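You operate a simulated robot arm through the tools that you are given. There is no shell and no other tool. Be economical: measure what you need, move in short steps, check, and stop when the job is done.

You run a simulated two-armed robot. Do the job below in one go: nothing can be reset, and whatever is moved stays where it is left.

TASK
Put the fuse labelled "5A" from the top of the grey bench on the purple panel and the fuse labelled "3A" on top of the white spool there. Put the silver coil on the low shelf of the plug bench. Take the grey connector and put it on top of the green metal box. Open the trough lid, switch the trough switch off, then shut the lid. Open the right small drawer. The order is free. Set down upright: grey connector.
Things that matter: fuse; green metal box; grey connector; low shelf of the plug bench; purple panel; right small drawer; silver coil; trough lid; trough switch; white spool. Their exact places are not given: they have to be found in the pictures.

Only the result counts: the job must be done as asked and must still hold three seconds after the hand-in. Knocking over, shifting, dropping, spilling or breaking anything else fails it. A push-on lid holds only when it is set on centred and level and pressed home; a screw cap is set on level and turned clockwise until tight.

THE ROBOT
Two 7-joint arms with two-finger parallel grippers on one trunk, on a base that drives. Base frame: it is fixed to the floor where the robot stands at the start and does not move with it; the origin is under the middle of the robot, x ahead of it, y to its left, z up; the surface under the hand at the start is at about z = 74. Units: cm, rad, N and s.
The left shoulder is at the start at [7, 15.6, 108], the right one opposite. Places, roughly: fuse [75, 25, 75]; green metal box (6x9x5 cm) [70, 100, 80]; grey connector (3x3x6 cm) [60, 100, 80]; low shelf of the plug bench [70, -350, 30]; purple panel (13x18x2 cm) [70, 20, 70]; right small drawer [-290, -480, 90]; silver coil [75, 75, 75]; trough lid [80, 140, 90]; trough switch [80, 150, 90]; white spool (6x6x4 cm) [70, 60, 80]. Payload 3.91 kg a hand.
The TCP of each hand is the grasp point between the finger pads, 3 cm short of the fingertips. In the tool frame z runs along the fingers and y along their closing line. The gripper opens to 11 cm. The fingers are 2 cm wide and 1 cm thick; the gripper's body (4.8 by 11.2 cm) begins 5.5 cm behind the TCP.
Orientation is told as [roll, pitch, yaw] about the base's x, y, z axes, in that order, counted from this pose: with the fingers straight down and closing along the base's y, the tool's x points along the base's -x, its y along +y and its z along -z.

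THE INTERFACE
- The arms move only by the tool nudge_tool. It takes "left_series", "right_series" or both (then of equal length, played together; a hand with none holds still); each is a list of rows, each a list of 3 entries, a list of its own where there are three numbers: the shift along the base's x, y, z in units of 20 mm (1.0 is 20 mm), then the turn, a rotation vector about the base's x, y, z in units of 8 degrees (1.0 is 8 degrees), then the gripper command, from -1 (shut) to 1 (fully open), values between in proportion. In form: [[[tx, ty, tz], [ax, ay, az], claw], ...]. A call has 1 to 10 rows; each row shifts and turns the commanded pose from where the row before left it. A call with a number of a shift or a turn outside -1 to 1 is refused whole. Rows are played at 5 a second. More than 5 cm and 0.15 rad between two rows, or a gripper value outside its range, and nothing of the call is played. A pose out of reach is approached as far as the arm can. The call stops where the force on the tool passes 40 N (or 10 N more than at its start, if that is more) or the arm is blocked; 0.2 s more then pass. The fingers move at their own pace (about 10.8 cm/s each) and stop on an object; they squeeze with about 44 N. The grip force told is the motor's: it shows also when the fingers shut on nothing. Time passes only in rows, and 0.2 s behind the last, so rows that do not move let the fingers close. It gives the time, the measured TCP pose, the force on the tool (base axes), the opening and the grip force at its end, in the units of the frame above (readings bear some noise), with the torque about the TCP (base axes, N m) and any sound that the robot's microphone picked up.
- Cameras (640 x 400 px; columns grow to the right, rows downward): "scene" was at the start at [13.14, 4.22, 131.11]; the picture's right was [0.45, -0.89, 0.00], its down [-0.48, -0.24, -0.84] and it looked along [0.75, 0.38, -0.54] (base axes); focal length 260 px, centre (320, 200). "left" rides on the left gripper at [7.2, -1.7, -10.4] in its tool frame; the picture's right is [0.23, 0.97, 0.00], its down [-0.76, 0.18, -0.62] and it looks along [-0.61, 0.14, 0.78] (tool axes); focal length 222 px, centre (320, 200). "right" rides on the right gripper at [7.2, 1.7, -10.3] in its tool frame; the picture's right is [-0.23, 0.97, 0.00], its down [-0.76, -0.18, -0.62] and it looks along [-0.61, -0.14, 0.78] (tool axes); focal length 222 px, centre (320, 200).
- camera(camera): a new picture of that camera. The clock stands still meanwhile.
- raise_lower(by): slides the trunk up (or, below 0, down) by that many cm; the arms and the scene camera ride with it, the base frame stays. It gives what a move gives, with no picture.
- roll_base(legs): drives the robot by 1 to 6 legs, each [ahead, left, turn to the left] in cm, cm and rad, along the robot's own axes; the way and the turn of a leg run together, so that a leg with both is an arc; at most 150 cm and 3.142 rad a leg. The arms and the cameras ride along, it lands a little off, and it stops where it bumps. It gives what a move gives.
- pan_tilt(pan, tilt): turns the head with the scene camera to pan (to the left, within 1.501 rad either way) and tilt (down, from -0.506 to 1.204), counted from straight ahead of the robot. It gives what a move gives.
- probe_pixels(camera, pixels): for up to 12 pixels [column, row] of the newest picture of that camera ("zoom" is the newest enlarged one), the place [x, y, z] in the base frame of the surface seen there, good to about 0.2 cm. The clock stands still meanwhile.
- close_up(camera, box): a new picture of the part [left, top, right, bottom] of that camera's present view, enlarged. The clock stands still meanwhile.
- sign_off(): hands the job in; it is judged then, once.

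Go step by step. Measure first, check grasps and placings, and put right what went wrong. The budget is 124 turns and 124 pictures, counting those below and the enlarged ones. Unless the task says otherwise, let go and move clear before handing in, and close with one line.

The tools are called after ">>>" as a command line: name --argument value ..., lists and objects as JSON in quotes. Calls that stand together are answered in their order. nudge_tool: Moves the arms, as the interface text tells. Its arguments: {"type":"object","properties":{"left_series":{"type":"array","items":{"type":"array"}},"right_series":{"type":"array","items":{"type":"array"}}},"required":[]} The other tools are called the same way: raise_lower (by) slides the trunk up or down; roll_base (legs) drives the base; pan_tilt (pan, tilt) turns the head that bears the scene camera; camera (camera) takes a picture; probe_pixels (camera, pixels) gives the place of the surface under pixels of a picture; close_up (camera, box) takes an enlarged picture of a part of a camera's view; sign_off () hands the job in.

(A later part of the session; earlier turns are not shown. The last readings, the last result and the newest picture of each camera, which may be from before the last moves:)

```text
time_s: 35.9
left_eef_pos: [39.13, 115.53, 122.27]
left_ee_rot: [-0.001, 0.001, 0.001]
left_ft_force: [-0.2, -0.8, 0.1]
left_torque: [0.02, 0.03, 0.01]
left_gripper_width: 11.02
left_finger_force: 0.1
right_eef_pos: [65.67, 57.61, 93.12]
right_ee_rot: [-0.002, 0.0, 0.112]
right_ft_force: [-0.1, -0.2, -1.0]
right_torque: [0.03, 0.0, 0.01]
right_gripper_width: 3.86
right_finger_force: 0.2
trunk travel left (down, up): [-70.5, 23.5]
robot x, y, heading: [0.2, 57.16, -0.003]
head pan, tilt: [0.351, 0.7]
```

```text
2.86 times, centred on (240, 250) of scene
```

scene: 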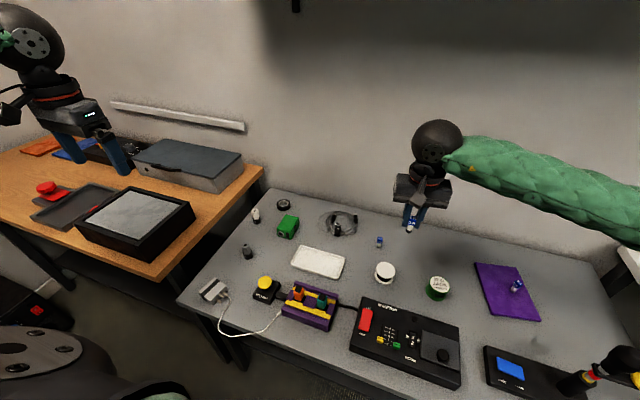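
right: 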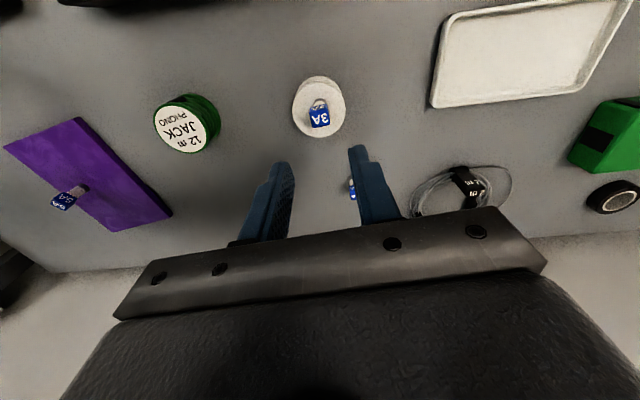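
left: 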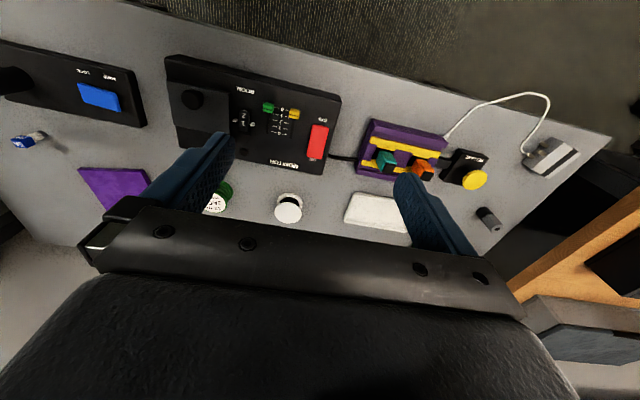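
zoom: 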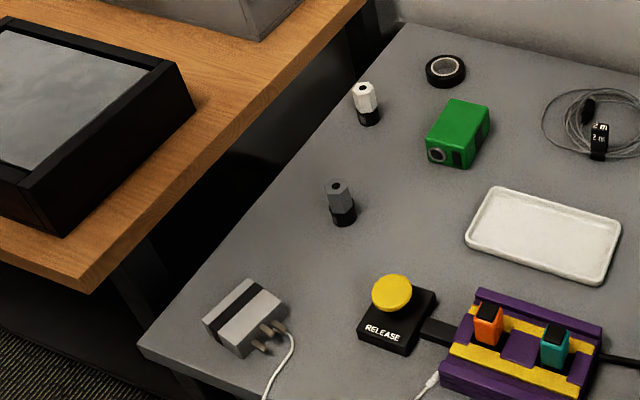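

3A stands on the spool (319,110). Next the grey connector (grey top, black foot) at [57.9,102.2]: I check table edges and its shape while raising the right hand away and bringing the left over.

>>> probe_pixels --camera "scene" --pixels '[[160, 278], [200, 236], [250, 186], [247, 244], [249, 255], [280, 226], [296, 218], [285, 216], [285, 226], [282, 236]]'

>>> nudge_tool --left_series '[[[0, -0.67, 0], [0, 0, 0], 0.1], [[0.94, -0.67, 0], [0, 0, 0], 0.1], [[0.94, -0.67, -1], [0, 0, 0], 0.1], [[0.94, -0.67, -1], [0, 0, 0], 0.1], [[0.94, -0.67, -1], [0, 0, 0], 0.1], [[0.94, -0.67, -1], [0, 0, 0], 0.1], [[0.94, -0.67, -1], [0, 0, 0], 0.1], [[0.94, -0.67, -1], [0, 0, 0], 0.1], [[0.94, -0.67, -1], [0, 0, 0], 0.1], [[0.94, -0.67, -1], [0, 0, 0], 0.1]]' --right_series '[[[0, 0, 1], [0, 0, 0], -0.3], [[0, 0, 1], [0, 0, 0], -0.3], [[0, 0, 1], [0, 0, 0], -0.3], [[0, 0, 1], [0, 0, 0], -0.3], [[0, 0, 1], [0, 0, 0], -0.3], [[0, 0, 1], [0, 0, 0], -0.3], [[0, 0, 1], [0, 0, 0], -0.3], [[0, 0, 1], [0, 0, 0], -0.3], [[0, 0, 1], [0, 0, 0], -0.3], [[0, 0, 1], [0, 0, 0], -0.3]]'

>>> camera --camera "left"

```text
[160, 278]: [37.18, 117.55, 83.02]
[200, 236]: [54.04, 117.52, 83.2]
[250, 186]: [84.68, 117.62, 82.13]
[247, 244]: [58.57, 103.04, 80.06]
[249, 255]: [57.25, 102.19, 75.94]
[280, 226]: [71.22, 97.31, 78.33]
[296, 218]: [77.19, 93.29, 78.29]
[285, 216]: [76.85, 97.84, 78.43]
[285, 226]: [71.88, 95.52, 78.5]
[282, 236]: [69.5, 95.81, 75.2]
```

```text
time_s: 38.1
left_eef_pos: [56.4, 102.15, 105.95]
left_ee_rot: [-0.003, 0.002, 0.002]
left_ft_force: [-0.7, -0.4, 0.2]
left_torque: [0.01, 0.02, -0.02]
left_gripper_width: 6.05
left_finger_force: 0.0
right_eef_pos: [65.73, 57.63, 113.15]
right_ee_rot: [-0.001, 0.003, 0.114]
right_ft_force: [1.0, 0.9, -0.3]
right_torque: [-0.01, 0.03, 0.0]
right_gripper_width: 3.85
right_finger_force: 0.1
trunk travel left (down, up): [-70.5, 23.5]
robot x, y, heading: [-0.02, 57.12, 0.003]
head pan, tilt: [0.351, 0.7]
```

```text
87 pictures are left
```

left: 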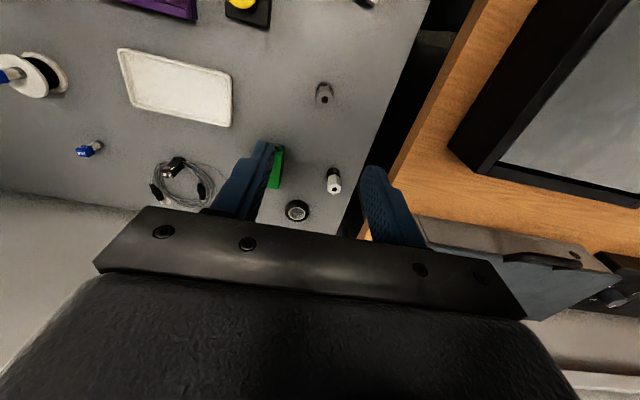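

Connector at (325,95) in the left view; the wooden table edge is at y 117.5, clear. Zooming for hex orientation.

>>> close_up --camera "left" --box '[293, 75, 357, 115]'

>>> probe_pixels --camera "left" --pixels '[[324, 99], [317, 97], [333, 98], [325, 86], [275, 168], [272, 185]]'

```text
10.00 times, centred on (325, 95) of left
```

zoom: 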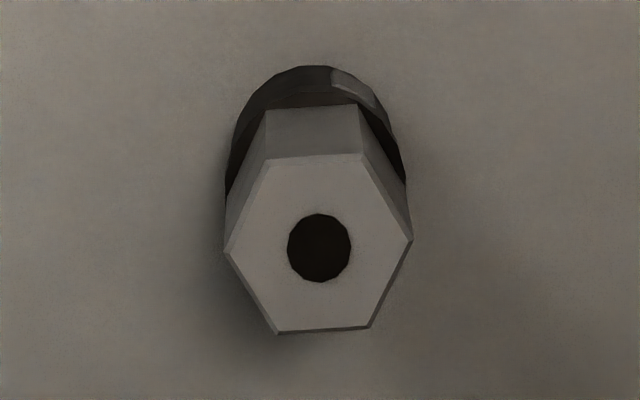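

```text
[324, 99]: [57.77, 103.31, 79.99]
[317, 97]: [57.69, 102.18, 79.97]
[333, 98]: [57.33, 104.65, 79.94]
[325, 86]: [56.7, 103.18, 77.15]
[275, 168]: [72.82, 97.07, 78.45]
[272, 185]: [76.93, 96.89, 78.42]
```

Hex vertices lie along the image row, so I yaw −19° to close on flats. Centre is [57.6,103.4], top z 80. Moving down in two steps.

>>> nudge_tool --left_series '[[[0.3, 0.3, -0.5], [0, 0, -0.8], 0.1], [[0.3, 0.32, -0.5], [0, 0, -0.8], 0.1], [[0, 0, -1], [0, 0, -0.8], 0.1], [[0, 0, -1], [0, 0, 0], 0.1], [[0, 0, -1], [0, 0, 0], 0.1], [[0, 0, -1], [0, 0, 0], 0.1], [[0, 0, -1], [0, 0, 0], 0.1], [[0, 0, -1], [0, 0, 0], 0.1], [[0, 0, -1], [0, 0, 0], 0.1], [[0, 0, -1], [0, 0, 0], 0.1]]'

>>> camera --camera "left"

```text
time_s: 40.3
left_eef_pos: [57.27, 103.35, 88.23]
left_ee_rot: [0.001, 0.0, -0.333]
left_ft_force: [0.3, 0.6, -0.5]
left_torque: [-0.02, -0.03, -0.01]
left_gripper_width: 6.06
left_finger_force: 0.0
right_eef_pos: [65.56, 57.58, 113.25]
right_ee_rot: [0.002, 0.001, 0.113]
right_ft_force: [-0.4, 0.1, 0.0]
right_torque: [0.01, -0.03, 0.0]
right_gripper_width: 3.85
right_finger_force: 0.1
trunk travel left (down, up): [-70.5, 23.5]
robot x, y, heading: [-0.35, 57.25, 0.006]
head pan, tilt: [0.351, 0.7]
```

```text
85 pictures are left
```

left: 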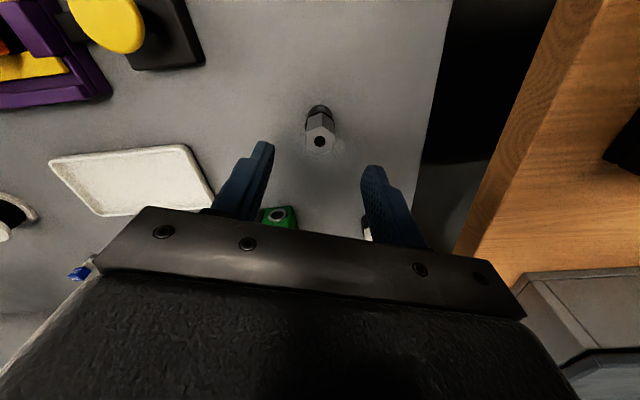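

Aligned by column; needs about +0.4 cm in x. Lowering to z≈78.1 and gripping.

>>> nudge_tool --left_series '[[[0.2, 0, -1], [0, 0, 0], 0.1], [[0, 0, -1], [0, 0, 0], 0.1], [[0, 0, -1], [0, 0, 0], 0.1], [[0, 0, -1], [0, 0, 0], 0.1], [[0, 0, -1], [0, 0, 0], 0.1], [[0, 0, 0], [0, 0, 0], -0.2], [[0, 0, 0], [0, 0, 0], -1], [[0, 0, 0], [0, 0, 0], -1], [[0, 0, 0], [0, 0, 0], -1]]'

>>> camera --camera "left"

```text
time_s: 42.3
left_eef_pos: [57.59, 103.33, 78.26]
left_ee_rot: [-0.001, 0.001, -0.338]
left_ft_force: [-0.2, 0.0, 0.4]
left_torque: [-0.02, -0.01, 0.01]
left_gripper_width: 2.74
left_finger_force: 44.5
right_eef_pos: [65.55, 57.61, 113.31]
right_ee_rot: [0.002, -0.001, 0.111]
right_ft_force: [0.1, -0.5, -0.2]
right_torque: [-0.02, 0.02, 0.01]
right_gripper_width: 3.84
right_finger_force: 0.1
trunk travel left (down, up): [-70.5, 23.5]
robot x, y, heading: [0.05, 56.78, 0.0]
head pan, tilt: [0.351, 0.7]
```

```text
84 pictures are left
```

left: 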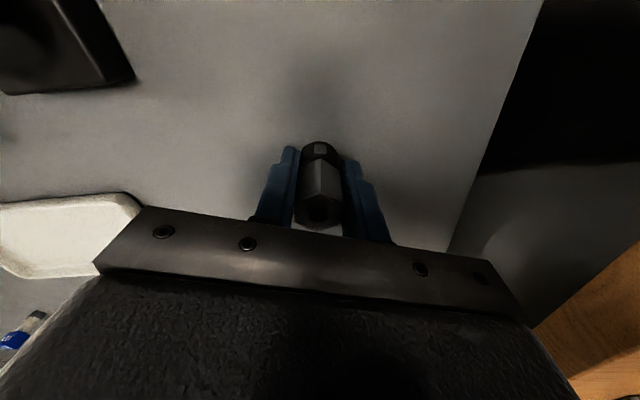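

Gripped (2.74 cm). Lifting 10 cm and imaging the green box from above.

>>> nudge_tool --left_series '[[[0, 0, 1], [0, 0, 0], -1], [[0, 0, 1], [0, 0, 0], -1], [[0, 0, 1], [0, 0, 0], -1], [[0, 0, 1], [0, 0, 0], -1], [[0, 0, 1], [0, 0, 0], -1], [[0.5, -0.3, 0], [0, 0, 0], -1], [[1, -0.5, 0], [0, 0, 0], -1], [[1, -0.5, 0], [0, 0, 0], -1]]'

>>> camera --camera "left"

>>> close_up --camera "scene" --box '[220, 170, 360, 280]'

```text
time_s: 44.1
left_eef_pos: [62.74, 100.91, 88.08]
left_ee_rot: [-0.001, 0.001, -0.334]
left_ft_force: [1.0, 0.9, -0.7]
left_torque: [0.0, 0.01, 0.0]
left_gripper_width: 2.73
left_finger_force: 43.6
right_eef_pos: [65.48, 57.58, 113.34]
right_ee_rot: [0.0, 0.001, 0.114]
right_ft_force: [0.5, 0.4, -0.7]
right_torque: [0.0, -0.02, 0.0]
right_gripper_width: 3.87
right_finger_force: 0.1
trunk travel left (down, up): [-70.5, 23.5]
robot x, y, heading: [-0.22, 57.19, 0.004]
head pan, tilt: [0.351, 0.7]
```

```text
83 pictures are left
```

left: 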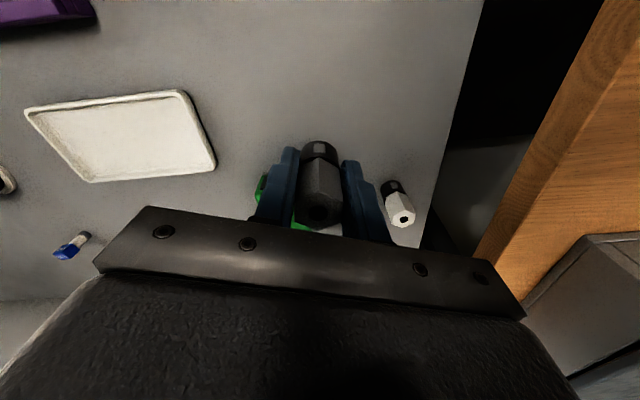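

```text
3.64 times, centred on (290, 225) of scene
```

zoom: 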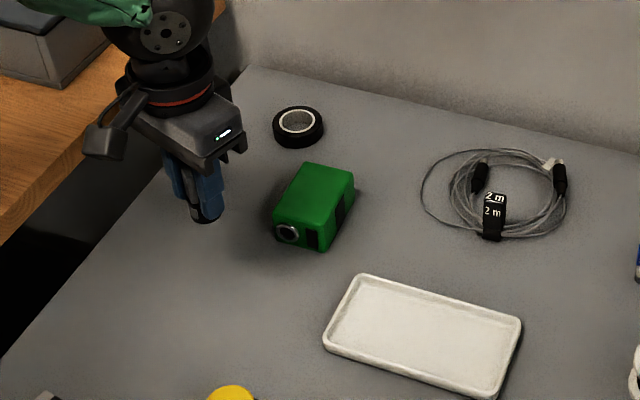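

The green box top has zoom corners (302,163), (354,174), (324,230), (273,212). Probing them.

>>> probe_pixels --camera "zoom" --pixels '[[304, 166], [350, 176], [321, 226], [277, 210], [313, 194], [298, 140], [492, 195], [430, 180], [563, 195], [495, 235], [490, 152]]'

```text
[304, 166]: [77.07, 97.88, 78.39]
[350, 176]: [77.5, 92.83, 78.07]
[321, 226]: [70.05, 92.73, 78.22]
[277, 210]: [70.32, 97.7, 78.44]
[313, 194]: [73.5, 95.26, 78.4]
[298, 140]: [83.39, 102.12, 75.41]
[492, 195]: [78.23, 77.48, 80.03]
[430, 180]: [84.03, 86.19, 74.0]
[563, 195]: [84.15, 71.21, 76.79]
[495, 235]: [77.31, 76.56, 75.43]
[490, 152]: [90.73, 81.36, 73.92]
```

Box top centre is [73.7,95.3,78.35]; release TCP at z≈82.6. Moving over and lowering to 83.4.

>>> nudge_tool --left_series '[[[1, -0.5, 0], [0, 0, 0], -1], [[1, -0.5, 0], [0, 0, 0], -1], [[1, -0.5, 0], [0, 0, 0], -1], [[1, -0.5, 0], [0, 0, 0], -1], [[1, -0.5, 0], [0, 0, 0], -1], [[0.45, -0.3, -0.5], [0, 0, 0], -1], [[0, 0, -1], [0, 0, 0], -1], [[0, 0, -0.8], [0, 0, 0], -1], [[0, 0, 0], [0, 0, 0], -1]]'

>>> camera --camera "left"

>>> close_up --camera "scene" --box '[250, 180, 330, 250]'

```text
time_s: 46.1
left_eef_pos: [73.58, 95.39, 83.73]
left_ee_rot: [-0.002, -0.001, -0.334]
left_ft_force: [0.3, 0.7, -0.9]
left_torque: [-0.02, 0.02, -0.01]
left_gripper_width: 2.73
left_finger_force: 44.0
right_eef_pos: [65.4, 57.72, 113.24]
right_ee_rot: [0.0, 0.001, 0.112]
right_ft_force: [0.7, 0.0, -0.6]
right_torque: [-0.05, 0.0, 0.0]
right_gripper_width: 3.85
right_finger_force: 0.1
trunk travel left (down, up): [-70.5, 23.5]
robot x, y, heading: [-0.15, 57.15, 0.002]
head pan, tilt: [0.351, 0.7]
```

```text
81 pictures are left
```

left: 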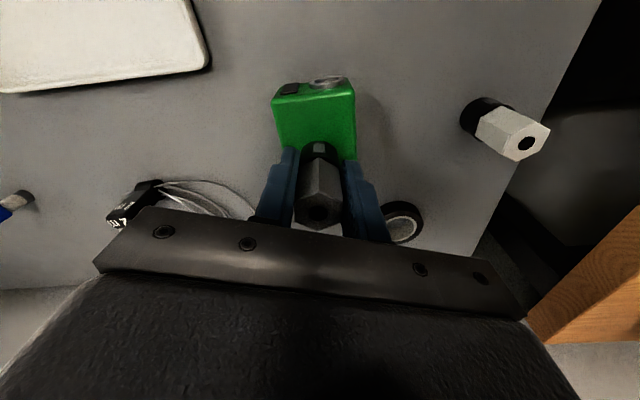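

```text
5.71 times, centred on (290, 215) of scene
```

zoom: 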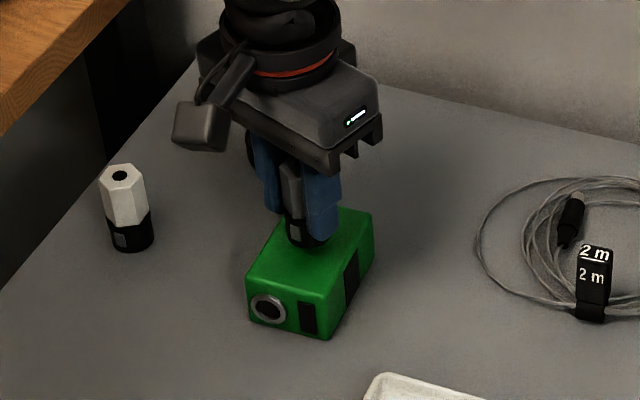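

Over the box centre. Lowering gently to contact.

>>> nudge_tool --left_series '[[[0, 0, -0.2], [0, 0, 0], -1], [[0, 0, -0.15], [0, 0, 0], -1], [[0, 0, -0.1], [0, 0, 0], -1], [[0, 0, -0.1], [0, 0, 0], -1]]'

>>> close_up --camera "left" --box '[240, 60, 400, 220]'

```text
time_s: 47.1
left_eef_pos: [73.63, 95.16, 82.75]
left_ee_rot: [0.002, -0.001, -0.334]
left_ft_force: [-0.1, 1.9, 12.1]
left_torque: [0.04, 0.01, -0.01]
left_gripper_width: 2.73
left_finger_force: 44.1
right_eef_pos: [65.37, 57.67, 113.22]
right_ee_rot: [0.0, 0.0, 0.113]
right_ft_force: [0.1, -0.4, -1.2]
right_torque: [0.04, 0.02, -0.01]
right_gripper_width: 3.84
right_finger_force: 0.1
trunk travel left (down, up): [-70.5, 23.5]
robot x, y, heading: [-0.03, 57.31, 0.006]
head pan, tilt: [0.351, 0.7]
```

```text
2.50 times, centred on (320, 140) of left
```

zoom: 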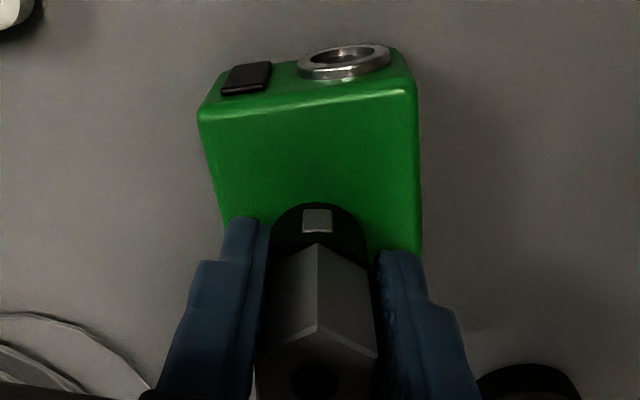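

Contact (12 N), upright. Release and rise.

>>> nudge_tool --left_series '[[[0, 0, 0], [0, 0, 0], -0.4], [[0, 0, 0], [0, 0, 0], 0.0], [[0, 0, 0], [0, 0, 0], 0.1], [[0, 0, 0.5], [0, 0, 0], 0.1], [[0, 0, 1], [0, 0, 0], 0.1], [[0, 0, 1], [0, 0, 0], 0.1], [[0, 0, 1], [0, 0, 0], 0.1], [[0, 0, 1], [0, 0, 0], 0.1], [[0, 0, 1], [0, 0, 0], 0.1], [[0, 0, 1], [0, 0, 0], 0.1]]'

>>> camera --camera "scene"

>>> close_up --camera "scene" --box '[80, 110, 280, 230]'

```text
time_s: 49.3
left_eef_pos: [73.53, 95.2, 95.83]
left_ee_rot: [-0.001, 0.001, -0.335]
left_ft_force: [0.1, 0.3, 0.2]
left_torque: [0.0, -0.02, -0.03]
left_gripper_width: 6.04
left_finger_force: 0.1
right_eef_pos: [65.5, 57.61, 113.26]
right_ee_rot: [-0.001, 0.0, 0.111]
right_ft_force: [-0.6, -0.3, -0.7]
right_torque: [0.02, -0.01, 0.0]
right_gripper_width: 3.84
right_finger_force: 0.1
trunk travel left (down, up): [-70.5, 23.5]
robot x, y, heading: [-0.21, 57.16, 0.003]
head pan, tilt: [0.351, 0.7]
```

```text
78 pictures are left
```

scene: 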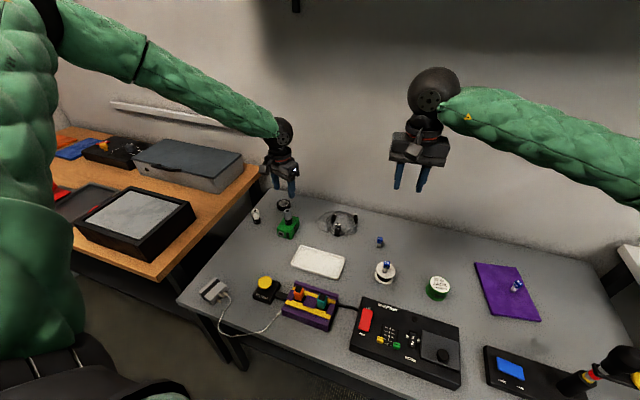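

```text
3.20 times, centred on (180, 170) of scene
```

zoom: 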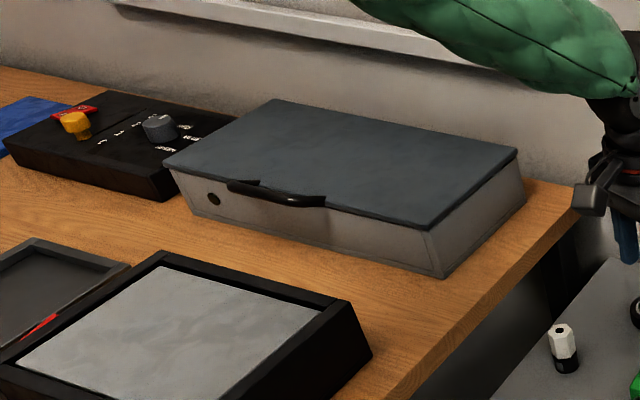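

Connector stands on the box. The trough lid has a handle along its front edge at zoom (228–325,183–205). Probing handle, lid corners.

>>> probe_pixels --camera "zoom" --pixels '[[232, 187], [255, 192], [278, 199], [300, 201], [320, 200], [276, 185], [425, 225], [170, 165], [514, 155], [276, 102], [340, 240], [213, 199]]'

>>> close_up --camera "scene" --box '[140, 150, 200, 190]'

```text
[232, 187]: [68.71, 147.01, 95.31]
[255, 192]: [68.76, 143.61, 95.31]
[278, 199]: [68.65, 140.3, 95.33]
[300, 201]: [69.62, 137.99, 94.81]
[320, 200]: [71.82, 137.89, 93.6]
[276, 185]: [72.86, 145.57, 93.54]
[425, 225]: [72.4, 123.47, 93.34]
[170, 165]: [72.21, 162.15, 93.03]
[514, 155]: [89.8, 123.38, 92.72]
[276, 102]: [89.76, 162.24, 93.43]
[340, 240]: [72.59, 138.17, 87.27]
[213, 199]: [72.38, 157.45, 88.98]
```

```text
10.00 times, centred on (170, 170) of scene
```

zoom: 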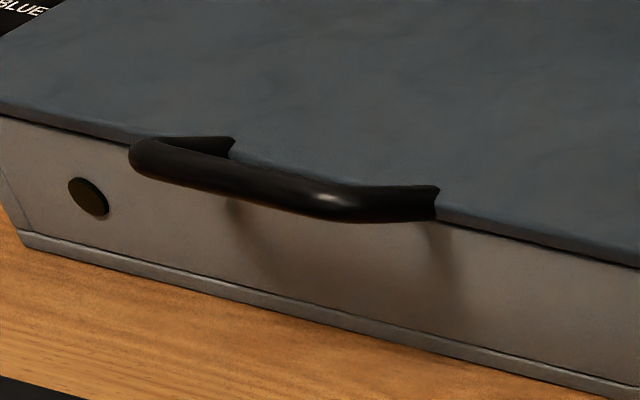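

Handle bar runs along y at x≈68.7, y 139–147, z≈95; the lid hinge is at x≈90. I need to drive left about 55 cm, so I check the floor there first.

>>> pan_tilt --pan 1.4 --tilt 0.75

>>> camera --camera "scene"

```text
time_s: 50.6
left_eef_pos: [73.62, 95.26, 95.68]
left_ee_rot: [-0.001, 0.0, -0.334]
left_ft_force: [-0.3, -0.3, -0.2]
left_torque: [-0.01, 0.0, 0.02]
left_gripper_width: 6.04
left_finger_force: 0.0
right_eef_pos: [65.59, 57.65, 113.27]
right_ee_rot: [-0.001, 0.001, 0.113]
right_ft_force: [-0.8, -0.1, 0.6]
right_torque: [0.0, -0.03, -0.02]
right_gripper_width: 3.87
right_finger_force: 0.0
trunk travel left (down, up): [-70.5, 23.5]
robot x, y, heading: [0.29, 57.27, -0.004]
head pan, tilt: [1.4, 0.75]
```

```text
75 pictures are left
```

scene: 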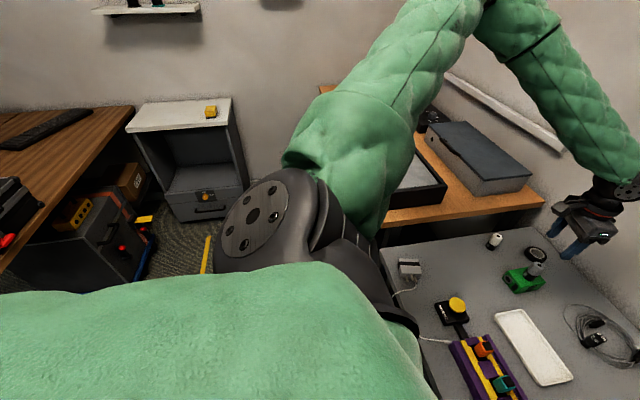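

I probe the nearest floor objects: tool case (110,230), its red knob (120,248), yellow thing (205,255), floor (190,240), white cabinet (190,200).

>>> probe_pixels --camera "scene" --pixels '[[110, 230], [122, 248], [206, 255], [185, 250], [205, 205], [145, 225], [60, 250], [20, 255], [90, 160], [230, 120], [145, 265]]'

```text
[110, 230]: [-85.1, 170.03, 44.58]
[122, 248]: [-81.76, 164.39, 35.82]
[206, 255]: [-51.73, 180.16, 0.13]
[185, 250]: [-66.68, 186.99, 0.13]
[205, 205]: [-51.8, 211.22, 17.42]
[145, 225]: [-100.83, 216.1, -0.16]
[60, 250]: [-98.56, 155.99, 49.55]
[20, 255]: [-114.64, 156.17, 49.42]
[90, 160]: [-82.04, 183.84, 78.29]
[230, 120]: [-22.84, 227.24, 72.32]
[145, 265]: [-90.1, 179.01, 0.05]
```

Path left is clear. First I raise and retract the left hand while yawing it −71° so it will close in the x‑z plane.

>>> nudge_tool --left_series '[[[0, 0, 1], [0, 0, -0.9], 0.1], [[0, 0, 1], [0, 0, -0.9], 0.1], [[-0.8, 0, 1], [0, 0, -0.9], 0.1], [[-0.8, 0, 1], [0, 0, -0.9], 0.1], [[-0.8, 0, 1], [0, 0, -0.9], 0.1], [[-0.8, 0, 1], [0, 0, -0.9], 0.1], [[-0.8, 0, 1], [0, 0, -0.9], 0.1], [[-0.8, 0, 1], [0, 0, -0.9], 0.1], [[-0.8, 0, 0], [0, 0, -0.9], 0.1], [[-0.8, 0, 0], [0, 0, -0.8], 0.1]]'

>>> nudge_tool --left_series '[[[0, 0, 0], [0, -1, 0], 0.1], [[0, 0, 0], [0, -1, 0], 0.1], [[0, 0, 0], [0, -1, 0], 0.1], [[0, 0, 0], [0, -1, 0], 0.1], [[0, 0, 0], [0, -1, 0], 0.1], [[0, 0, 0], [0, -1, 0], 0.1], [[0, 0, 0], [0, -1, 0], 0.1]]'

>>> roll_base --legs '[[0, 58, 0]]'

>>> pan_tilt --pan 0.3 --tilt 0.6

>>> camera --camera "scene"

```text
time_s: 52.8
left_eef_pos: [60.67, 95.42, 111.69]
left_ee_rot: [0.001, 0.001, -1.58]
left_ft_force: [0.4, 0.0, -0.2]
left_torque: [0.02, 0.01, 0.02]
left_gripper_width: 6.08
left_finger_force: 0.1
right_eef_pos: [65.5, 57.51, 113.37]
right_ee_rot: [-0.001, 0.0, 0.111]
right_ft_force: [0.4, 0.1, 0.7]
right_torque: [0.03, -0.02, 0.04]
right_gripper_width: 3.87
right_finger_force: 0.0
trunk travel left (down, up): [-70.5, 23.5]
robot x, y, heading: [0.09, 57.0, 0.004]
head pan, tilt: [1.4, 0.75]
```

```text
time_s: 54.4
left_eef_pos: [60.76, 95.21, 111.51]
left_ee_rot: [0.979, 0.004, -1.574]
left_ft_force: [0.2, 0.3, -0.5]
left_torque: [0.0, 0.0, -0.02]
left_gripper_width: 6.07
left_finger_force: 0.1
right_eef_pos: [65.4, 57.71, 113.38]
right_ee_rot: [0.001, 0.0, 0.111]
right_ft_force: [0.7, 0.3, 0.2]
right_torque: [-0.01, 0.02, 0.01]
right_gripper_width: 3.88
right_finger_force: 0.1
trunk travel left (down, up): [-70.5, 23.5]
robot x, y, heading: [0.12, 57.06, 0.001]
head pan, tilt: [1.4, 0.75]
```

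```text
time_s: 57.7
left_eef_pos: [61.37, 151.8, 111.69]
left_ee_rot: [0.978, 0.005, -1.583]
left_ft_force: [-0.2, 0.1, -0.2]
left_torque: [0.01, 0.05, -0.02]
left_gripper_width: 6.05
left_finger_force: 0.0
right_eef_pos: [65.67, 113.96, 113.2]
right_ee_rot: [0.002, -0.001, 0.104]
right_ft_force: [-0.4, 0.7, 0.4]
right_torque: [0.02, 0.04, 0.01]
right_gripper_width: 3.86
right_finger_force: 0.1
trunk travel left (down, up): [-70.5, 23.5]
robot x, y, heading: [0.24, 114.42, -0.006]
head pan, tilt: [1.4, 0.75]
```

```text
time_s: 59.0
left_eef_pos: [61.48, 151.63, 111.71]
left_ee_rot: [0.977, 0.004, -1.582]
left_ft_force: [-0.2, -1.0, 0.4]
left_torque: [0.02, -0.02, 0.0]
left_gripper_width: 6.05
left_finger_force: 0.0
right_eef_pos: [65.62, 113.82, 113.39]
right_ee_rot: [0.001, 0.002, 0.104]
right_ft_force: [0.1, -1.2, 0.4]
right_torque: [0.01, -0.03, 0.02]
right_gripper_width: 3.86
right_finger_force: 0.1
trunk travel left (down, up): [-70.5, 23.5]
robot x, y, heading: [0.26, 114.31, -0.004]
head pan, tilt: [0.3, 0.6]
```

```text
74 pictures are left
```

scene: 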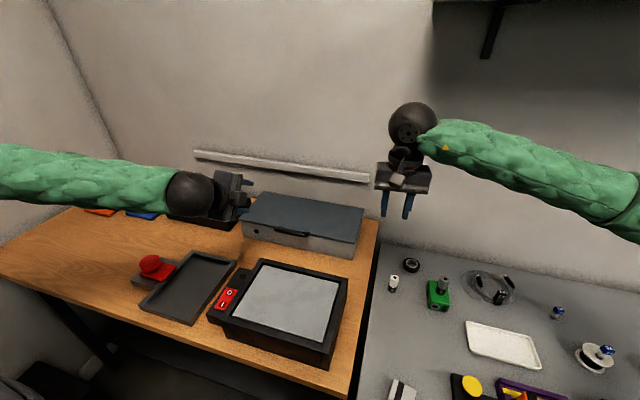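

Left hand is near the trough. I probe the handle (about (290,232)) and the back rim of the black box (262,262)–(345,275) to check hand clearance.

>>> close_up --camera "scene" --box '[220, 180, 380, 290]'

>>> probe_pixels --camera "scene" --pixels '[[265, 261], [345, 277], [240, 320], [290, 233], [308, 234], [276, 230], [330, 215], [190, 255]]'

```text
3.64 times, centred on (300, 235) of scene
```

zoom: 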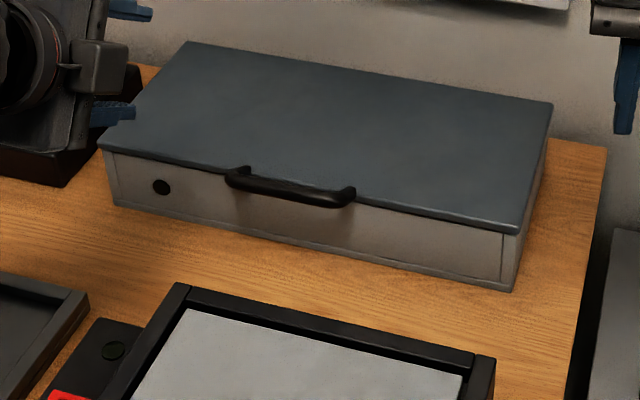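

```text
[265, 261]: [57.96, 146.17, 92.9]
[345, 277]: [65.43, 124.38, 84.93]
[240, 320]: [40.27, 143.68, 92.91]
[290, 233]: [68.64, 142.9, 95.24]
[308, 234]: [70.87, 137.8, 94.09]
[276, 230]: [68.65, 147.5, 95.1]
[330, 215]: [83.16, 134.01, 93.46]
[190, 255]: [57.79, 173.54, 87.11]
```

Black box back rim is x=58, z=92.9; with a 45° tilt the hand clears it. Moving to the pre-grasp at [63.7,143,100].

>>> nudge_tool --left_series '[[[0, -0.9, 0], [0, 0.7, 0], 0.1], [[0, -0.9, 0], [0, 0.7, 0], 0.1], [[0.2, -0.9, -0.9], [0, 0, 0], 0.1], [[0.2, -0.8, -1], [0, 0, 0], 0.1], [[0.2, -0.8, -1], [0, 0, 0], 0.1], [[0.2, 0, -1], [0, 0, 0], 0.1], [[0.2, 0, -1], [0, 0, 0], 0.1], [[0.1, 0, -0.9], [0, 0, 0], 0.1], [[0, 0, 0], [0, 0, 0], 0.1]]'

>>> camera --camera "left"

>>> camera --camera "scene"

```text
time_s: 61.0
left_eef_pos: [63.61, 142.96, 100.02]
left_ee_rot: [0.782, 0.005, -1.583]
left_ft_force: [0.0, -0.9, -0.3]
left_torque: [0.03, 0.03, -0.02]
left_gripper_width: 6.02
left_finger_force: 0.0
right_eef_pos: [65.75, 113.92, 113.41]
right_ee_rot: [0.002, -0.001, 0.105]
right_ft_force: [-0.1, 0.1, 0.6]
right_torque: [0.0, 0.0, -0.04]
right_gripper_width: 3.85
right_finger_force: 0.0
trunk travel left (down, up): [-70.5, 23.5]
robot x, y, heading: [0.37, 114.09, -0.01]
head pan, tilt: [0.3, 0.6]
```

```text
72 pictures are left
```

left: 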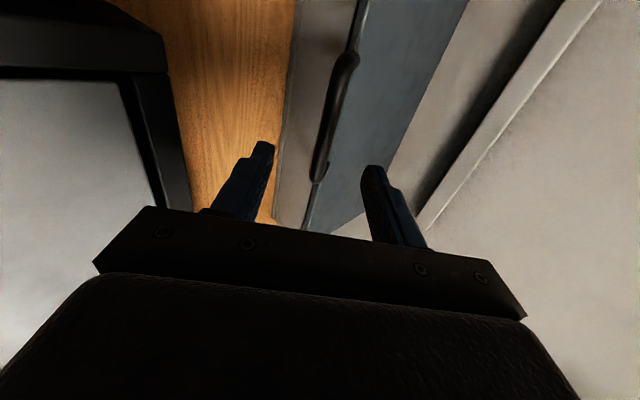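

```text
71 pictures are left
```

scene: 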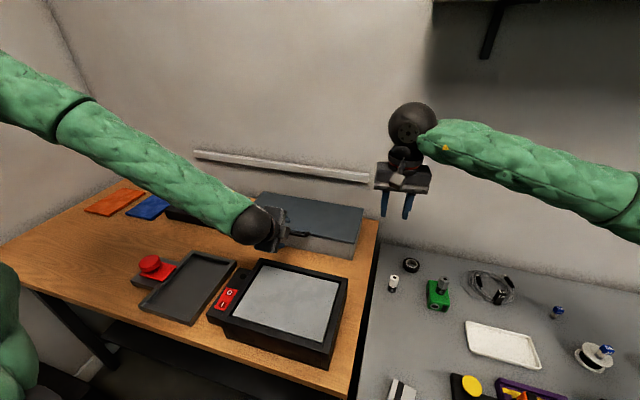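

The bar lies between the fingers (352,60)–(315,180). Going forward along the tool 6 cm and closing.

>>> nudge_tool --left_series '[[[0.7, 0, -0.7], [0, 0, 0], 0.1], [[0.7, 0, -0.7], [0, 0, 0], 0.1], [[0.7, 0, -0.7], [0, 0, 0], 0.1], [[0, 0, 0], [0, 0, 0], 0.1]]'

>>> camera --camera "left"

```text
time_s: 62.0
left_eef_pos: [67.6, 142.81, 95.79]
left_ee_rot: [0.782, 0.003, -1.583]
left_ft_force: [-0.6, 0.1, -0.4]
left_torque: [-0.02, 0.04, -0.01]
left_gripper_width: 6.06
left_finger_force: 0.1
right_eef_pos: [65.69, 113.94, 113.34]
right_ee_rot: [0.0, -0.001, 0.105]
right_ft_force: [-0.4, 0.1, -0.1]
right_torque: [-0.01, 0.04, -0.01]
right_gripper_width: 3.84
right_finger_force: 0.0
trunk travel left (down, up): [-70.5, 23.5]
robot x, y, heading: [0.12, 114.15, -0.006]
head pan, tilt: [0.3, 0.6]
```

```text
70 pictures are left
```

left: 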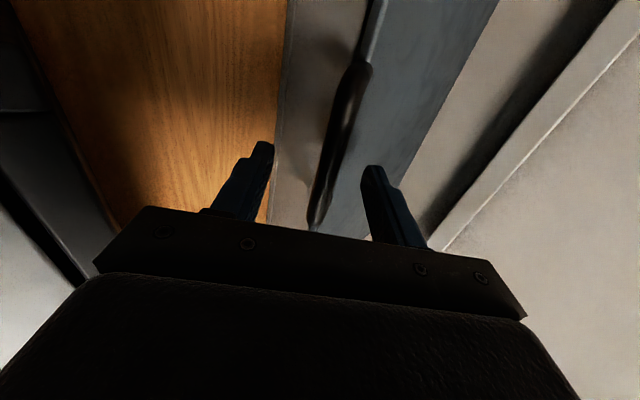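

Bar is between the fingers. Closing.

>>> nudge_tool --left_series '[[[0, 0, 0], [0, 0, 0], -0.4], [[0, 0, 0], [0, 0, 0], -1], [[0, 0, 0], [0, 0, 0], -1], [[0, 0, 0], [0, 0, 0], -1]]'

>>> camera --camera "left"

```text
time_s: 63.0
left_eef_pos: [68.06, 142.95, 95.99]
left_ee_rot: [0.789, 0.003, -1.583]
left_ft_force: [4.5, 1.1, 4.7]
left_torque: [-0.11, -0.18, 0.39]
left_gripper_width: 1.36
left_finger_force: 44.6
right_eef_pos: [65.6, 113.96, 113.2]
right_ee_rot: [0.0, 0.0, 0.106]
right_ft_force: [-0.6, -0.5, 0.5]
right_torque: [-0.02, -0.01, 0.01]
right_gripper_width: 3.84
right_finger_force: 0.1
trunk travel left (down, up): [-70.5, 23.5]
robot x, y, heading: [0.18, 114.25, -0.01]
head pan, tilt: [0.3, 0.6]
stopped in row 4 (left hand): the force on the tool passed its limit at 42 N (the readings are from after the stop); the commanded pose is now the measured one
```

```text
69 pictures are left
```

left: 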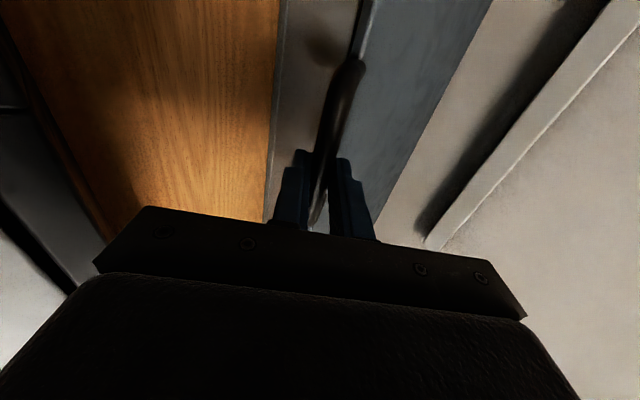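

Bar gripped (1.36 cm). I open the lid along an arc about the hinge at x≈90, z≈93, first 40°.

>>> nudge_tool --left_series '[[[0.135, 0, 0.76], [0, 0.5, 0], -1], [[0.185, 0, 0.75], [0, 0.5, 0], -1], [[0.235, 0, 0.735], [0, 0.5, 0], -1], [[0.285, 0, 0.715], [0, 0.5, 0], -1], [[0.335, 0, 0.695], [0, 0.5, 0], -1], [[0.385, 0, 0.67], [0, 0.5, 0], -1], [[0.43, 0, 0.64], [0, 0.5, 0], -1], [[0.47, 0, 0.61], [0, 0.5, 0], -1], [[0.515, 0, 0.575], [0, 0.5, 0], -1], [[0.555, 0, 0.535], [0, 0.5, 0], -1]]'

>>> camera --camera "scene"

```text
time_s: 65.2
left_eef_pos: [74.86, 142.85, 109.53]
left_ee_rot: [0.09, -0.006, -1.583]
left_ft_force: [-16.7, 0.1, 14.4]
left_torque: [-0.59, 0.28, 0.2]
left_gripper_width: 1.37
left_finger_force: 45.5
right_eef_pos: [65.43, 113.93, 113.52]
right_ee_rot: [0.0, 0.0, 0.106]
right_ft_force: [-0.8, -0.8, -0.7]
right_torque: [-0.01, 0.01, -0.02]
right_gripper_width: 3.84
right_finger_force: 0.0
trunk travel left (down, up): [-70.5, 23.5]
robot x, y, heading: [0.37, 114.34, -0.01]
head pan, tilt: [0.3, 0.6]
```

```text
68 pictures are left
```

scene: 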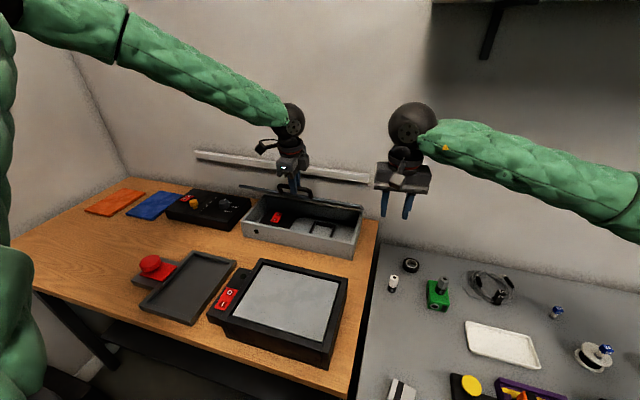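

The lid opens; inside there's a red switch at (276,216). I probe the wall, strip and switch.

>>> close_up --camera "scene" --box '[230, 150, 370, 260]'

>>> probe_pixels --camera "scene" --pixels '[[340, 176], [340, 182], [340, 150], [325, 110], [276, 214], [276, 220], [300, 213], [320, 210], [245, 186], [270, 190], [350, 202]]'

```text
3.64 times, centred on (300, 205) of scene
```

zoom: 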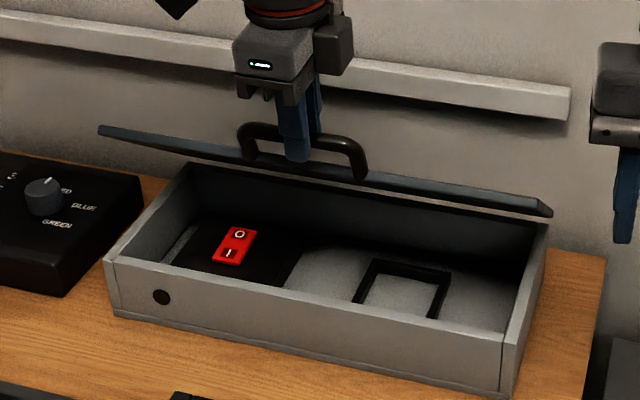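

```text
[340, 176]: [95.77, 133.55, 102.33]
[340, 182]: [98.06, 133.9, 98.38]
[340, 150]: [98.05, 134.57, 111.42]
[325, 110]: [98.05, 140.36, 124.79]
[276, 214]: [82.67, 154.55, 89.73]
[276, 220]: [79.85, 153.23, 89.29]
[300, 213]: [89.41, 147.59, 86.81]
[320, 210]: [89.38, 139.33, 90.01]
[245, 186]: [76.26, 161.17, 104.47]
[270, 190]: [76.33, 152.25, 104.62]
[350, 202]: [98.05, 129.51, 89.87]
```

Wall is at x=98, strip at 95.8. The switch has "I" near and raised "O" far at about [82.7,154.5,89.7]. I carry on opening with the tool kept vertical.

>>> nudge_tool --left_series '[[[0.485, 0, 0.635], [0, 0, 0], -1], [[0.635, 0, 0.47], [0, 0, 0], -1], [[0.67, 0, 0.425], [0, 0, 0], -1], [[0.695, 0, 0.38], [0, 0, 0], -1], [[0.72, 0, 0.325], [0, 0, 0], -1]]'

>>> close_up --camera "scene" --box '[200, 100, 400, 260]'

```text
time_s: 66.4
left_eef_pos: [81.24, 142.84, 114.05]
left_ee_rot: [0.094, -0.003, -1.581]
left_ft_force: [-9.4, -5.5, 16.2]
left_torque: [-0.72, 0.16, 0.41]
left_gripper_width: 1.37
left_finger_force: 45.1
right_eef_pos: [65.43, 113.82, 113.41]
right_ee_rot: [0.002, -0.001, 0.103]
right_ft_force: [-0.1, 0.5, 0.5]
right_torque: [0.06, 0.04, 0.0]
right_gripper_width: 3.86
right_finger_force: 0.1
trunk travel left (down, up): [-70.5, 23.5]
robot x, y, heading: [0.09, 113.74, -0.008]
head pan, tilt: [0.3, 0.6]
```

```text
2.50 times, centred on (300, 180) of scene
```

zoom: 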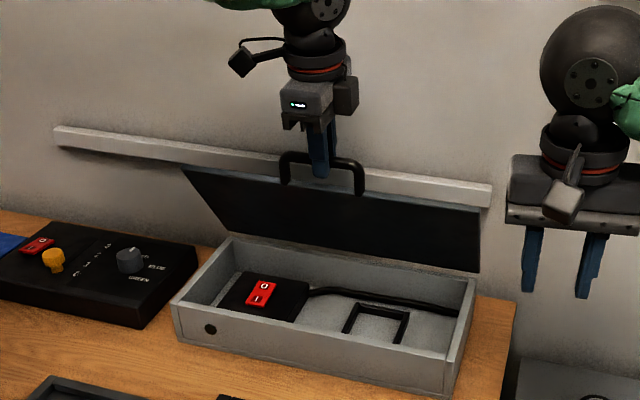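

Going well (forces moderate). Continuing to about vertical.

>>> nudge_tool --left_series '[[[0.745, 0, 0.28], [0, -0.1, 0], -1], [[0.76, 0, 0.225], [0, -0.1, 0], -1], [[0.78, 0, 0.175], [0, -0.2, 0], -1], [[0.785, 0, 0.12], [0, -0.2, 0], -1], [[0.795, 0, 0.065], [0, -0.3, 0], -1], [[0.795, 0, 0.0], [0, -0.3, 0], -1]]'

>>> close_up --camera "scene" --box '[200, 100, 400, 260]'

```text
time_s: 67.8
left_eef_pos: [89.87, 142.91, 115.8]
left_ee_rot: [0.235, -0.003, -1.582]
left_ft_force: [-20.5, -4.1, 9.4]
left_torque: [0.38, 0.28, 0.93]
left_gripper_width: 1.37
left_finger_force: 45.0
right_eef_pos: [65.52, 114.0, 113.36]
right_ee_rot: [0.001, -0.001, 0.106]
right_ft_force: [0.4, 0.2, -0.3]
right_torque: [-0.01, 0.02, -0.03]
right_gripper_width: 3.84
right_finger_force: 0.1
trunk travel left (down, up): [-70.5, 23.5]
robot x, y, heading: [0.36, 113.97, -0.004]
head pan, tilt: [0.3, 0.6]
stopped in row 6 (left hand): the force on the tool passed its limit at 68 N (the readings are from after the stop); the commanded pose is now the measured one
```

```text
2.50 times, centred on (300, 180) of scene
```

zoom: 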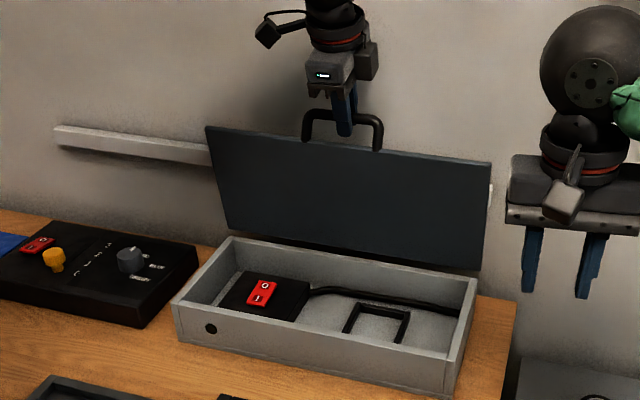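

The lid stands near vertical and met a stop (68 N). I open the fingers slightly, still caging the bar, to see whether the lid stays.

>>> nudge_tool --left_series '[[[0, 0, 0], [0, 0, 0], -0.45], [[0, 0, 0], [0, 0, 0], -0.45], [[0, 0, 0], [0, 0, 0], -0.45], [[0, 0, 0], [0, 0, 0], -0.45]]'

>>> close_up --camera "scene" --box '[250, 100, 350, 180]'

>>> camera --camera "left"

```text
time_s: 68.8
left_eef_pos: [90.04, 142.89, 115.53]
left_ee_rot: [0.236, -0.003, -1.58]
left_ft_force: [0.1, -0.2, 1.0]
left_torque: [0.0, -0.02, -0.01]
left_gripper_width: 3.01
left_finger_force: 0.1
right_eef_pos: [65.72, 113.94, 113.21]
right_ee_rot: [-0.001, -0.001, 0.103]
right_ft_force: [0.1, -0.9, 0.4]
right_torque: [-0.01, 0.01, 0.01]
right_gripper_width: 3.87
right_finger_force: 0.1
trunk travel left (down, up): [-70.5, 23.5]
robot x, y, heading: [0.25, 114.09, -0.005]
head pan, tilt: [0.3, 0.6]
```

```text
5.00 times, centred on (300, 140) of scene
```

zoom: 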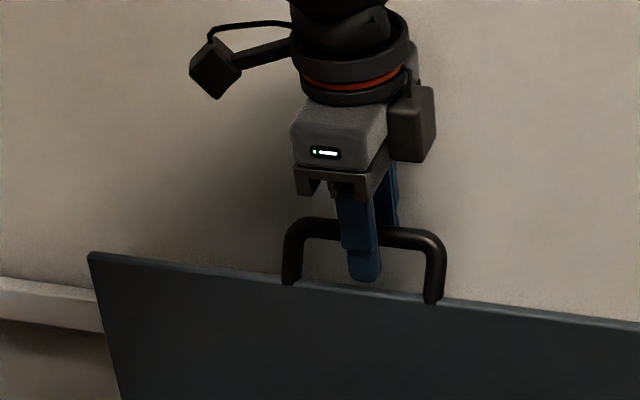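

```text
63 pictures are left
```

left: 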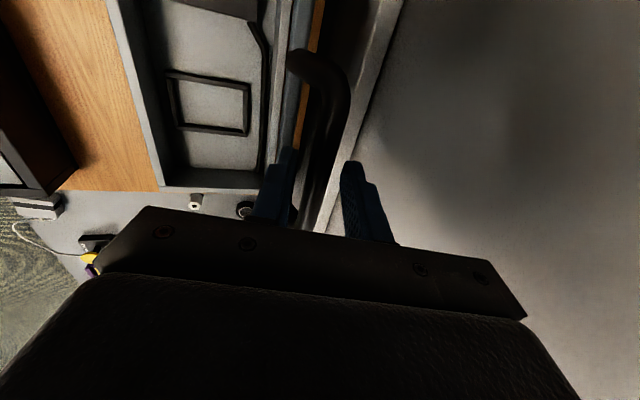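

Zero force: the lid stays open on its own. I rise out of the handle and back off in −x, then check.

>>> nudge_tool --left_series '[[[0, 0, 0.3], [0, 0, 0], -0.3], [[0, 0, 0.7], [0, 0, 0], -0.3], [[0, 0, 1], [0, 0, 0], -0.3], [[0, 0, 1], [0, 0, 0], -0.3], [[0, 0, 1], [0, 0, 0], -0.3], [[-1, 0, 0], [0, 0.5, 0.5], -0.3], [[-1, 0, 0], [0, 0.5, 1], -1], [[-1, 0, 0], [0, 0.5, 1], -1], [[-1, 0, 0], [0, 0.2, 1], -1], [[-1, 0, 0], [0, 0, 1], -1]]'

>>> camera --camera "scene"

>>> close_up --camera "scene" --box '[240, 180, 320, 240]'

```text
refused: row 7 steps farther than a row can; nothing moved
```

```text
62 pictures are left
```

scene: 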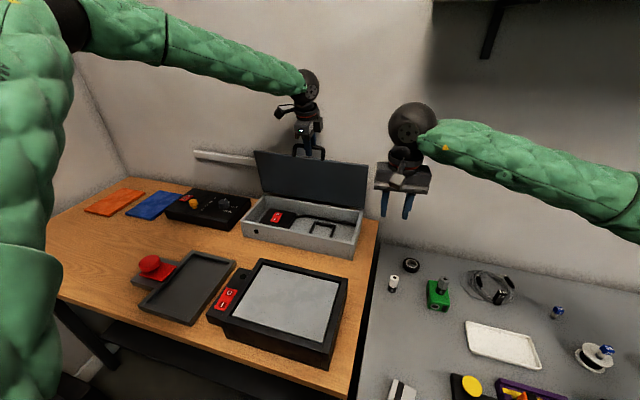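

```text
6.67 times, centred on (280, 210) of scene
```

zoom: 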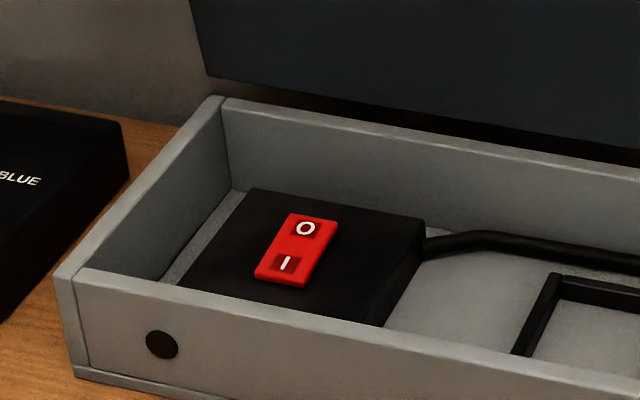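

Turn step was too big in total; I redo it with smaller turns. Probing the rocker at zoom (305,228) and (286,263) too.

>>> probe_pixels --camera "zoom" --pixels '[[305, 228], [297, 217], [330, 225], [286, 263], [258, 275], [303, 283], [240, 230], [260, 40], [450, 150]]'

>>> nudge_tool --left_series '[[[0, 0, 0.3], [0, 0, 0], -0.3], [[0, 0, 0.7], [0, 0, 0], -0.3], [[0, 0, 1], [0, 0, 0], -0.3], [[0, 0, 1], [0, 0, 0], -0.3], [[0, 0, 1], [0, 0, 0], -0.3], [[-1, 0, 0], [0, 0.8, 0], -0.3], [[-1, 0, 0], [0, 0.9, 0], -1], [[-1, 0, 0], [0, 0, 1], -1], [[-1, 0, 0], [0, 0, 1], -1], [[-1, 0, 0], [0, 0, 1], -1]]'

>>> nudge_tool --left_series '[[[0, 0.3, 0], [0, 0, 1], -1], [[0, 0.5, 0], [0, 0, 1], -1], [[0, 0.5, 0], [0, 0, 1], -1], [[0, 0.5, 0], [0, 0, 1], -1], [[0, 0.5, 0], [0, 0, 1], -1], [[0, 0.5, 0], [0, 0, 1], -1], [[0, 0.5, 0], [0, 0, 1], -1], [[0, 0.5, 0], [0, 0, 1], -1], [[0, 0.5, 0], [0, -0.8, 0], -1], [[0, 0.5, 0], [0, -0.8, 0], -1]]'

>>> camera --camera "scene"

```text
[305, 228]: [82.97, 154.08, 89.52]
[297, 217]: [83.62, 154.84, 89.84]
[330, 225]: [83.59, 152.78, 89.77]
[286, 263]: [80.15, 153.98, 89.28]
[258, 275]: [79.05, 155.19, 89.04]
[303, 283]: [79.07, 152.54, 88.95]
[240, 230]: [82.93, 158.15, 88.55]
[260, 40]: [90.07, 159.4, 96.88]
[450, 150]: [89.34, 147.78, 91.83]
```

```text
time_s: 71.0
left_eef_pos: [80.0, 142.91, 123.72]
left_ee_rot: [-0.003, -0.007, -1.161]
left_ft_force: [-0.6, 1.0, 0.2]
left_torque: [-0.02, -0.01, 0.0]
left_gripper_width: 0.0
left_finger_force: 37.5
right_eef_pos: [65.7, 114.03, 113.43]
right_ee_rot: [0.001, 0.001, 0.106]
right_ft_force: [-0.1, 0.5, 1.0]
right_torque: [-0.01, -0.01, 0.0]
right_gripper_width: 3.83
right_finger_force: 0.0
trunk travel left (down, up): [-70.5, 23.5]
robot x, y, heading: [0.07, 113.98, -0.008]
head pan, tilt: [0.3, 0.6]
```

```text
time_s: 73.2
left_eef_pos: [79.87, 152.5, 123.73]
left_ee_rot: [0.009, -0.23, -0.048]
left_ft_force: [-1.0, 0.0, 0.0]
left_torque: [-0.03, 0.0, 0.0]
left_gripper_width: 0.01
left_finger_force: 38.2
right_eef_pos: [65.67, 113.9, 113.31]
right_ee_rot: [0.0, -0.001, 0.106]
right_ft_force: [0.0, 0.5, -0.1]
right_torque: [-0.01, 0.01, 0.01]
right_gripper_width: 3.87
right_finger_force: 0.1
trunk travel left (down, up): [-70.5, 23.5]
robot x, y, heading: [-0.33, 113.9, -0.007]
head pan, tilt: [0.3, 0.6]
```

```text
60 pictures are left
```

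scene: 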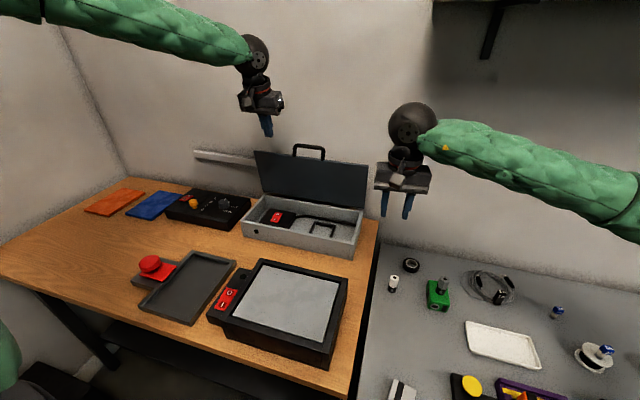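

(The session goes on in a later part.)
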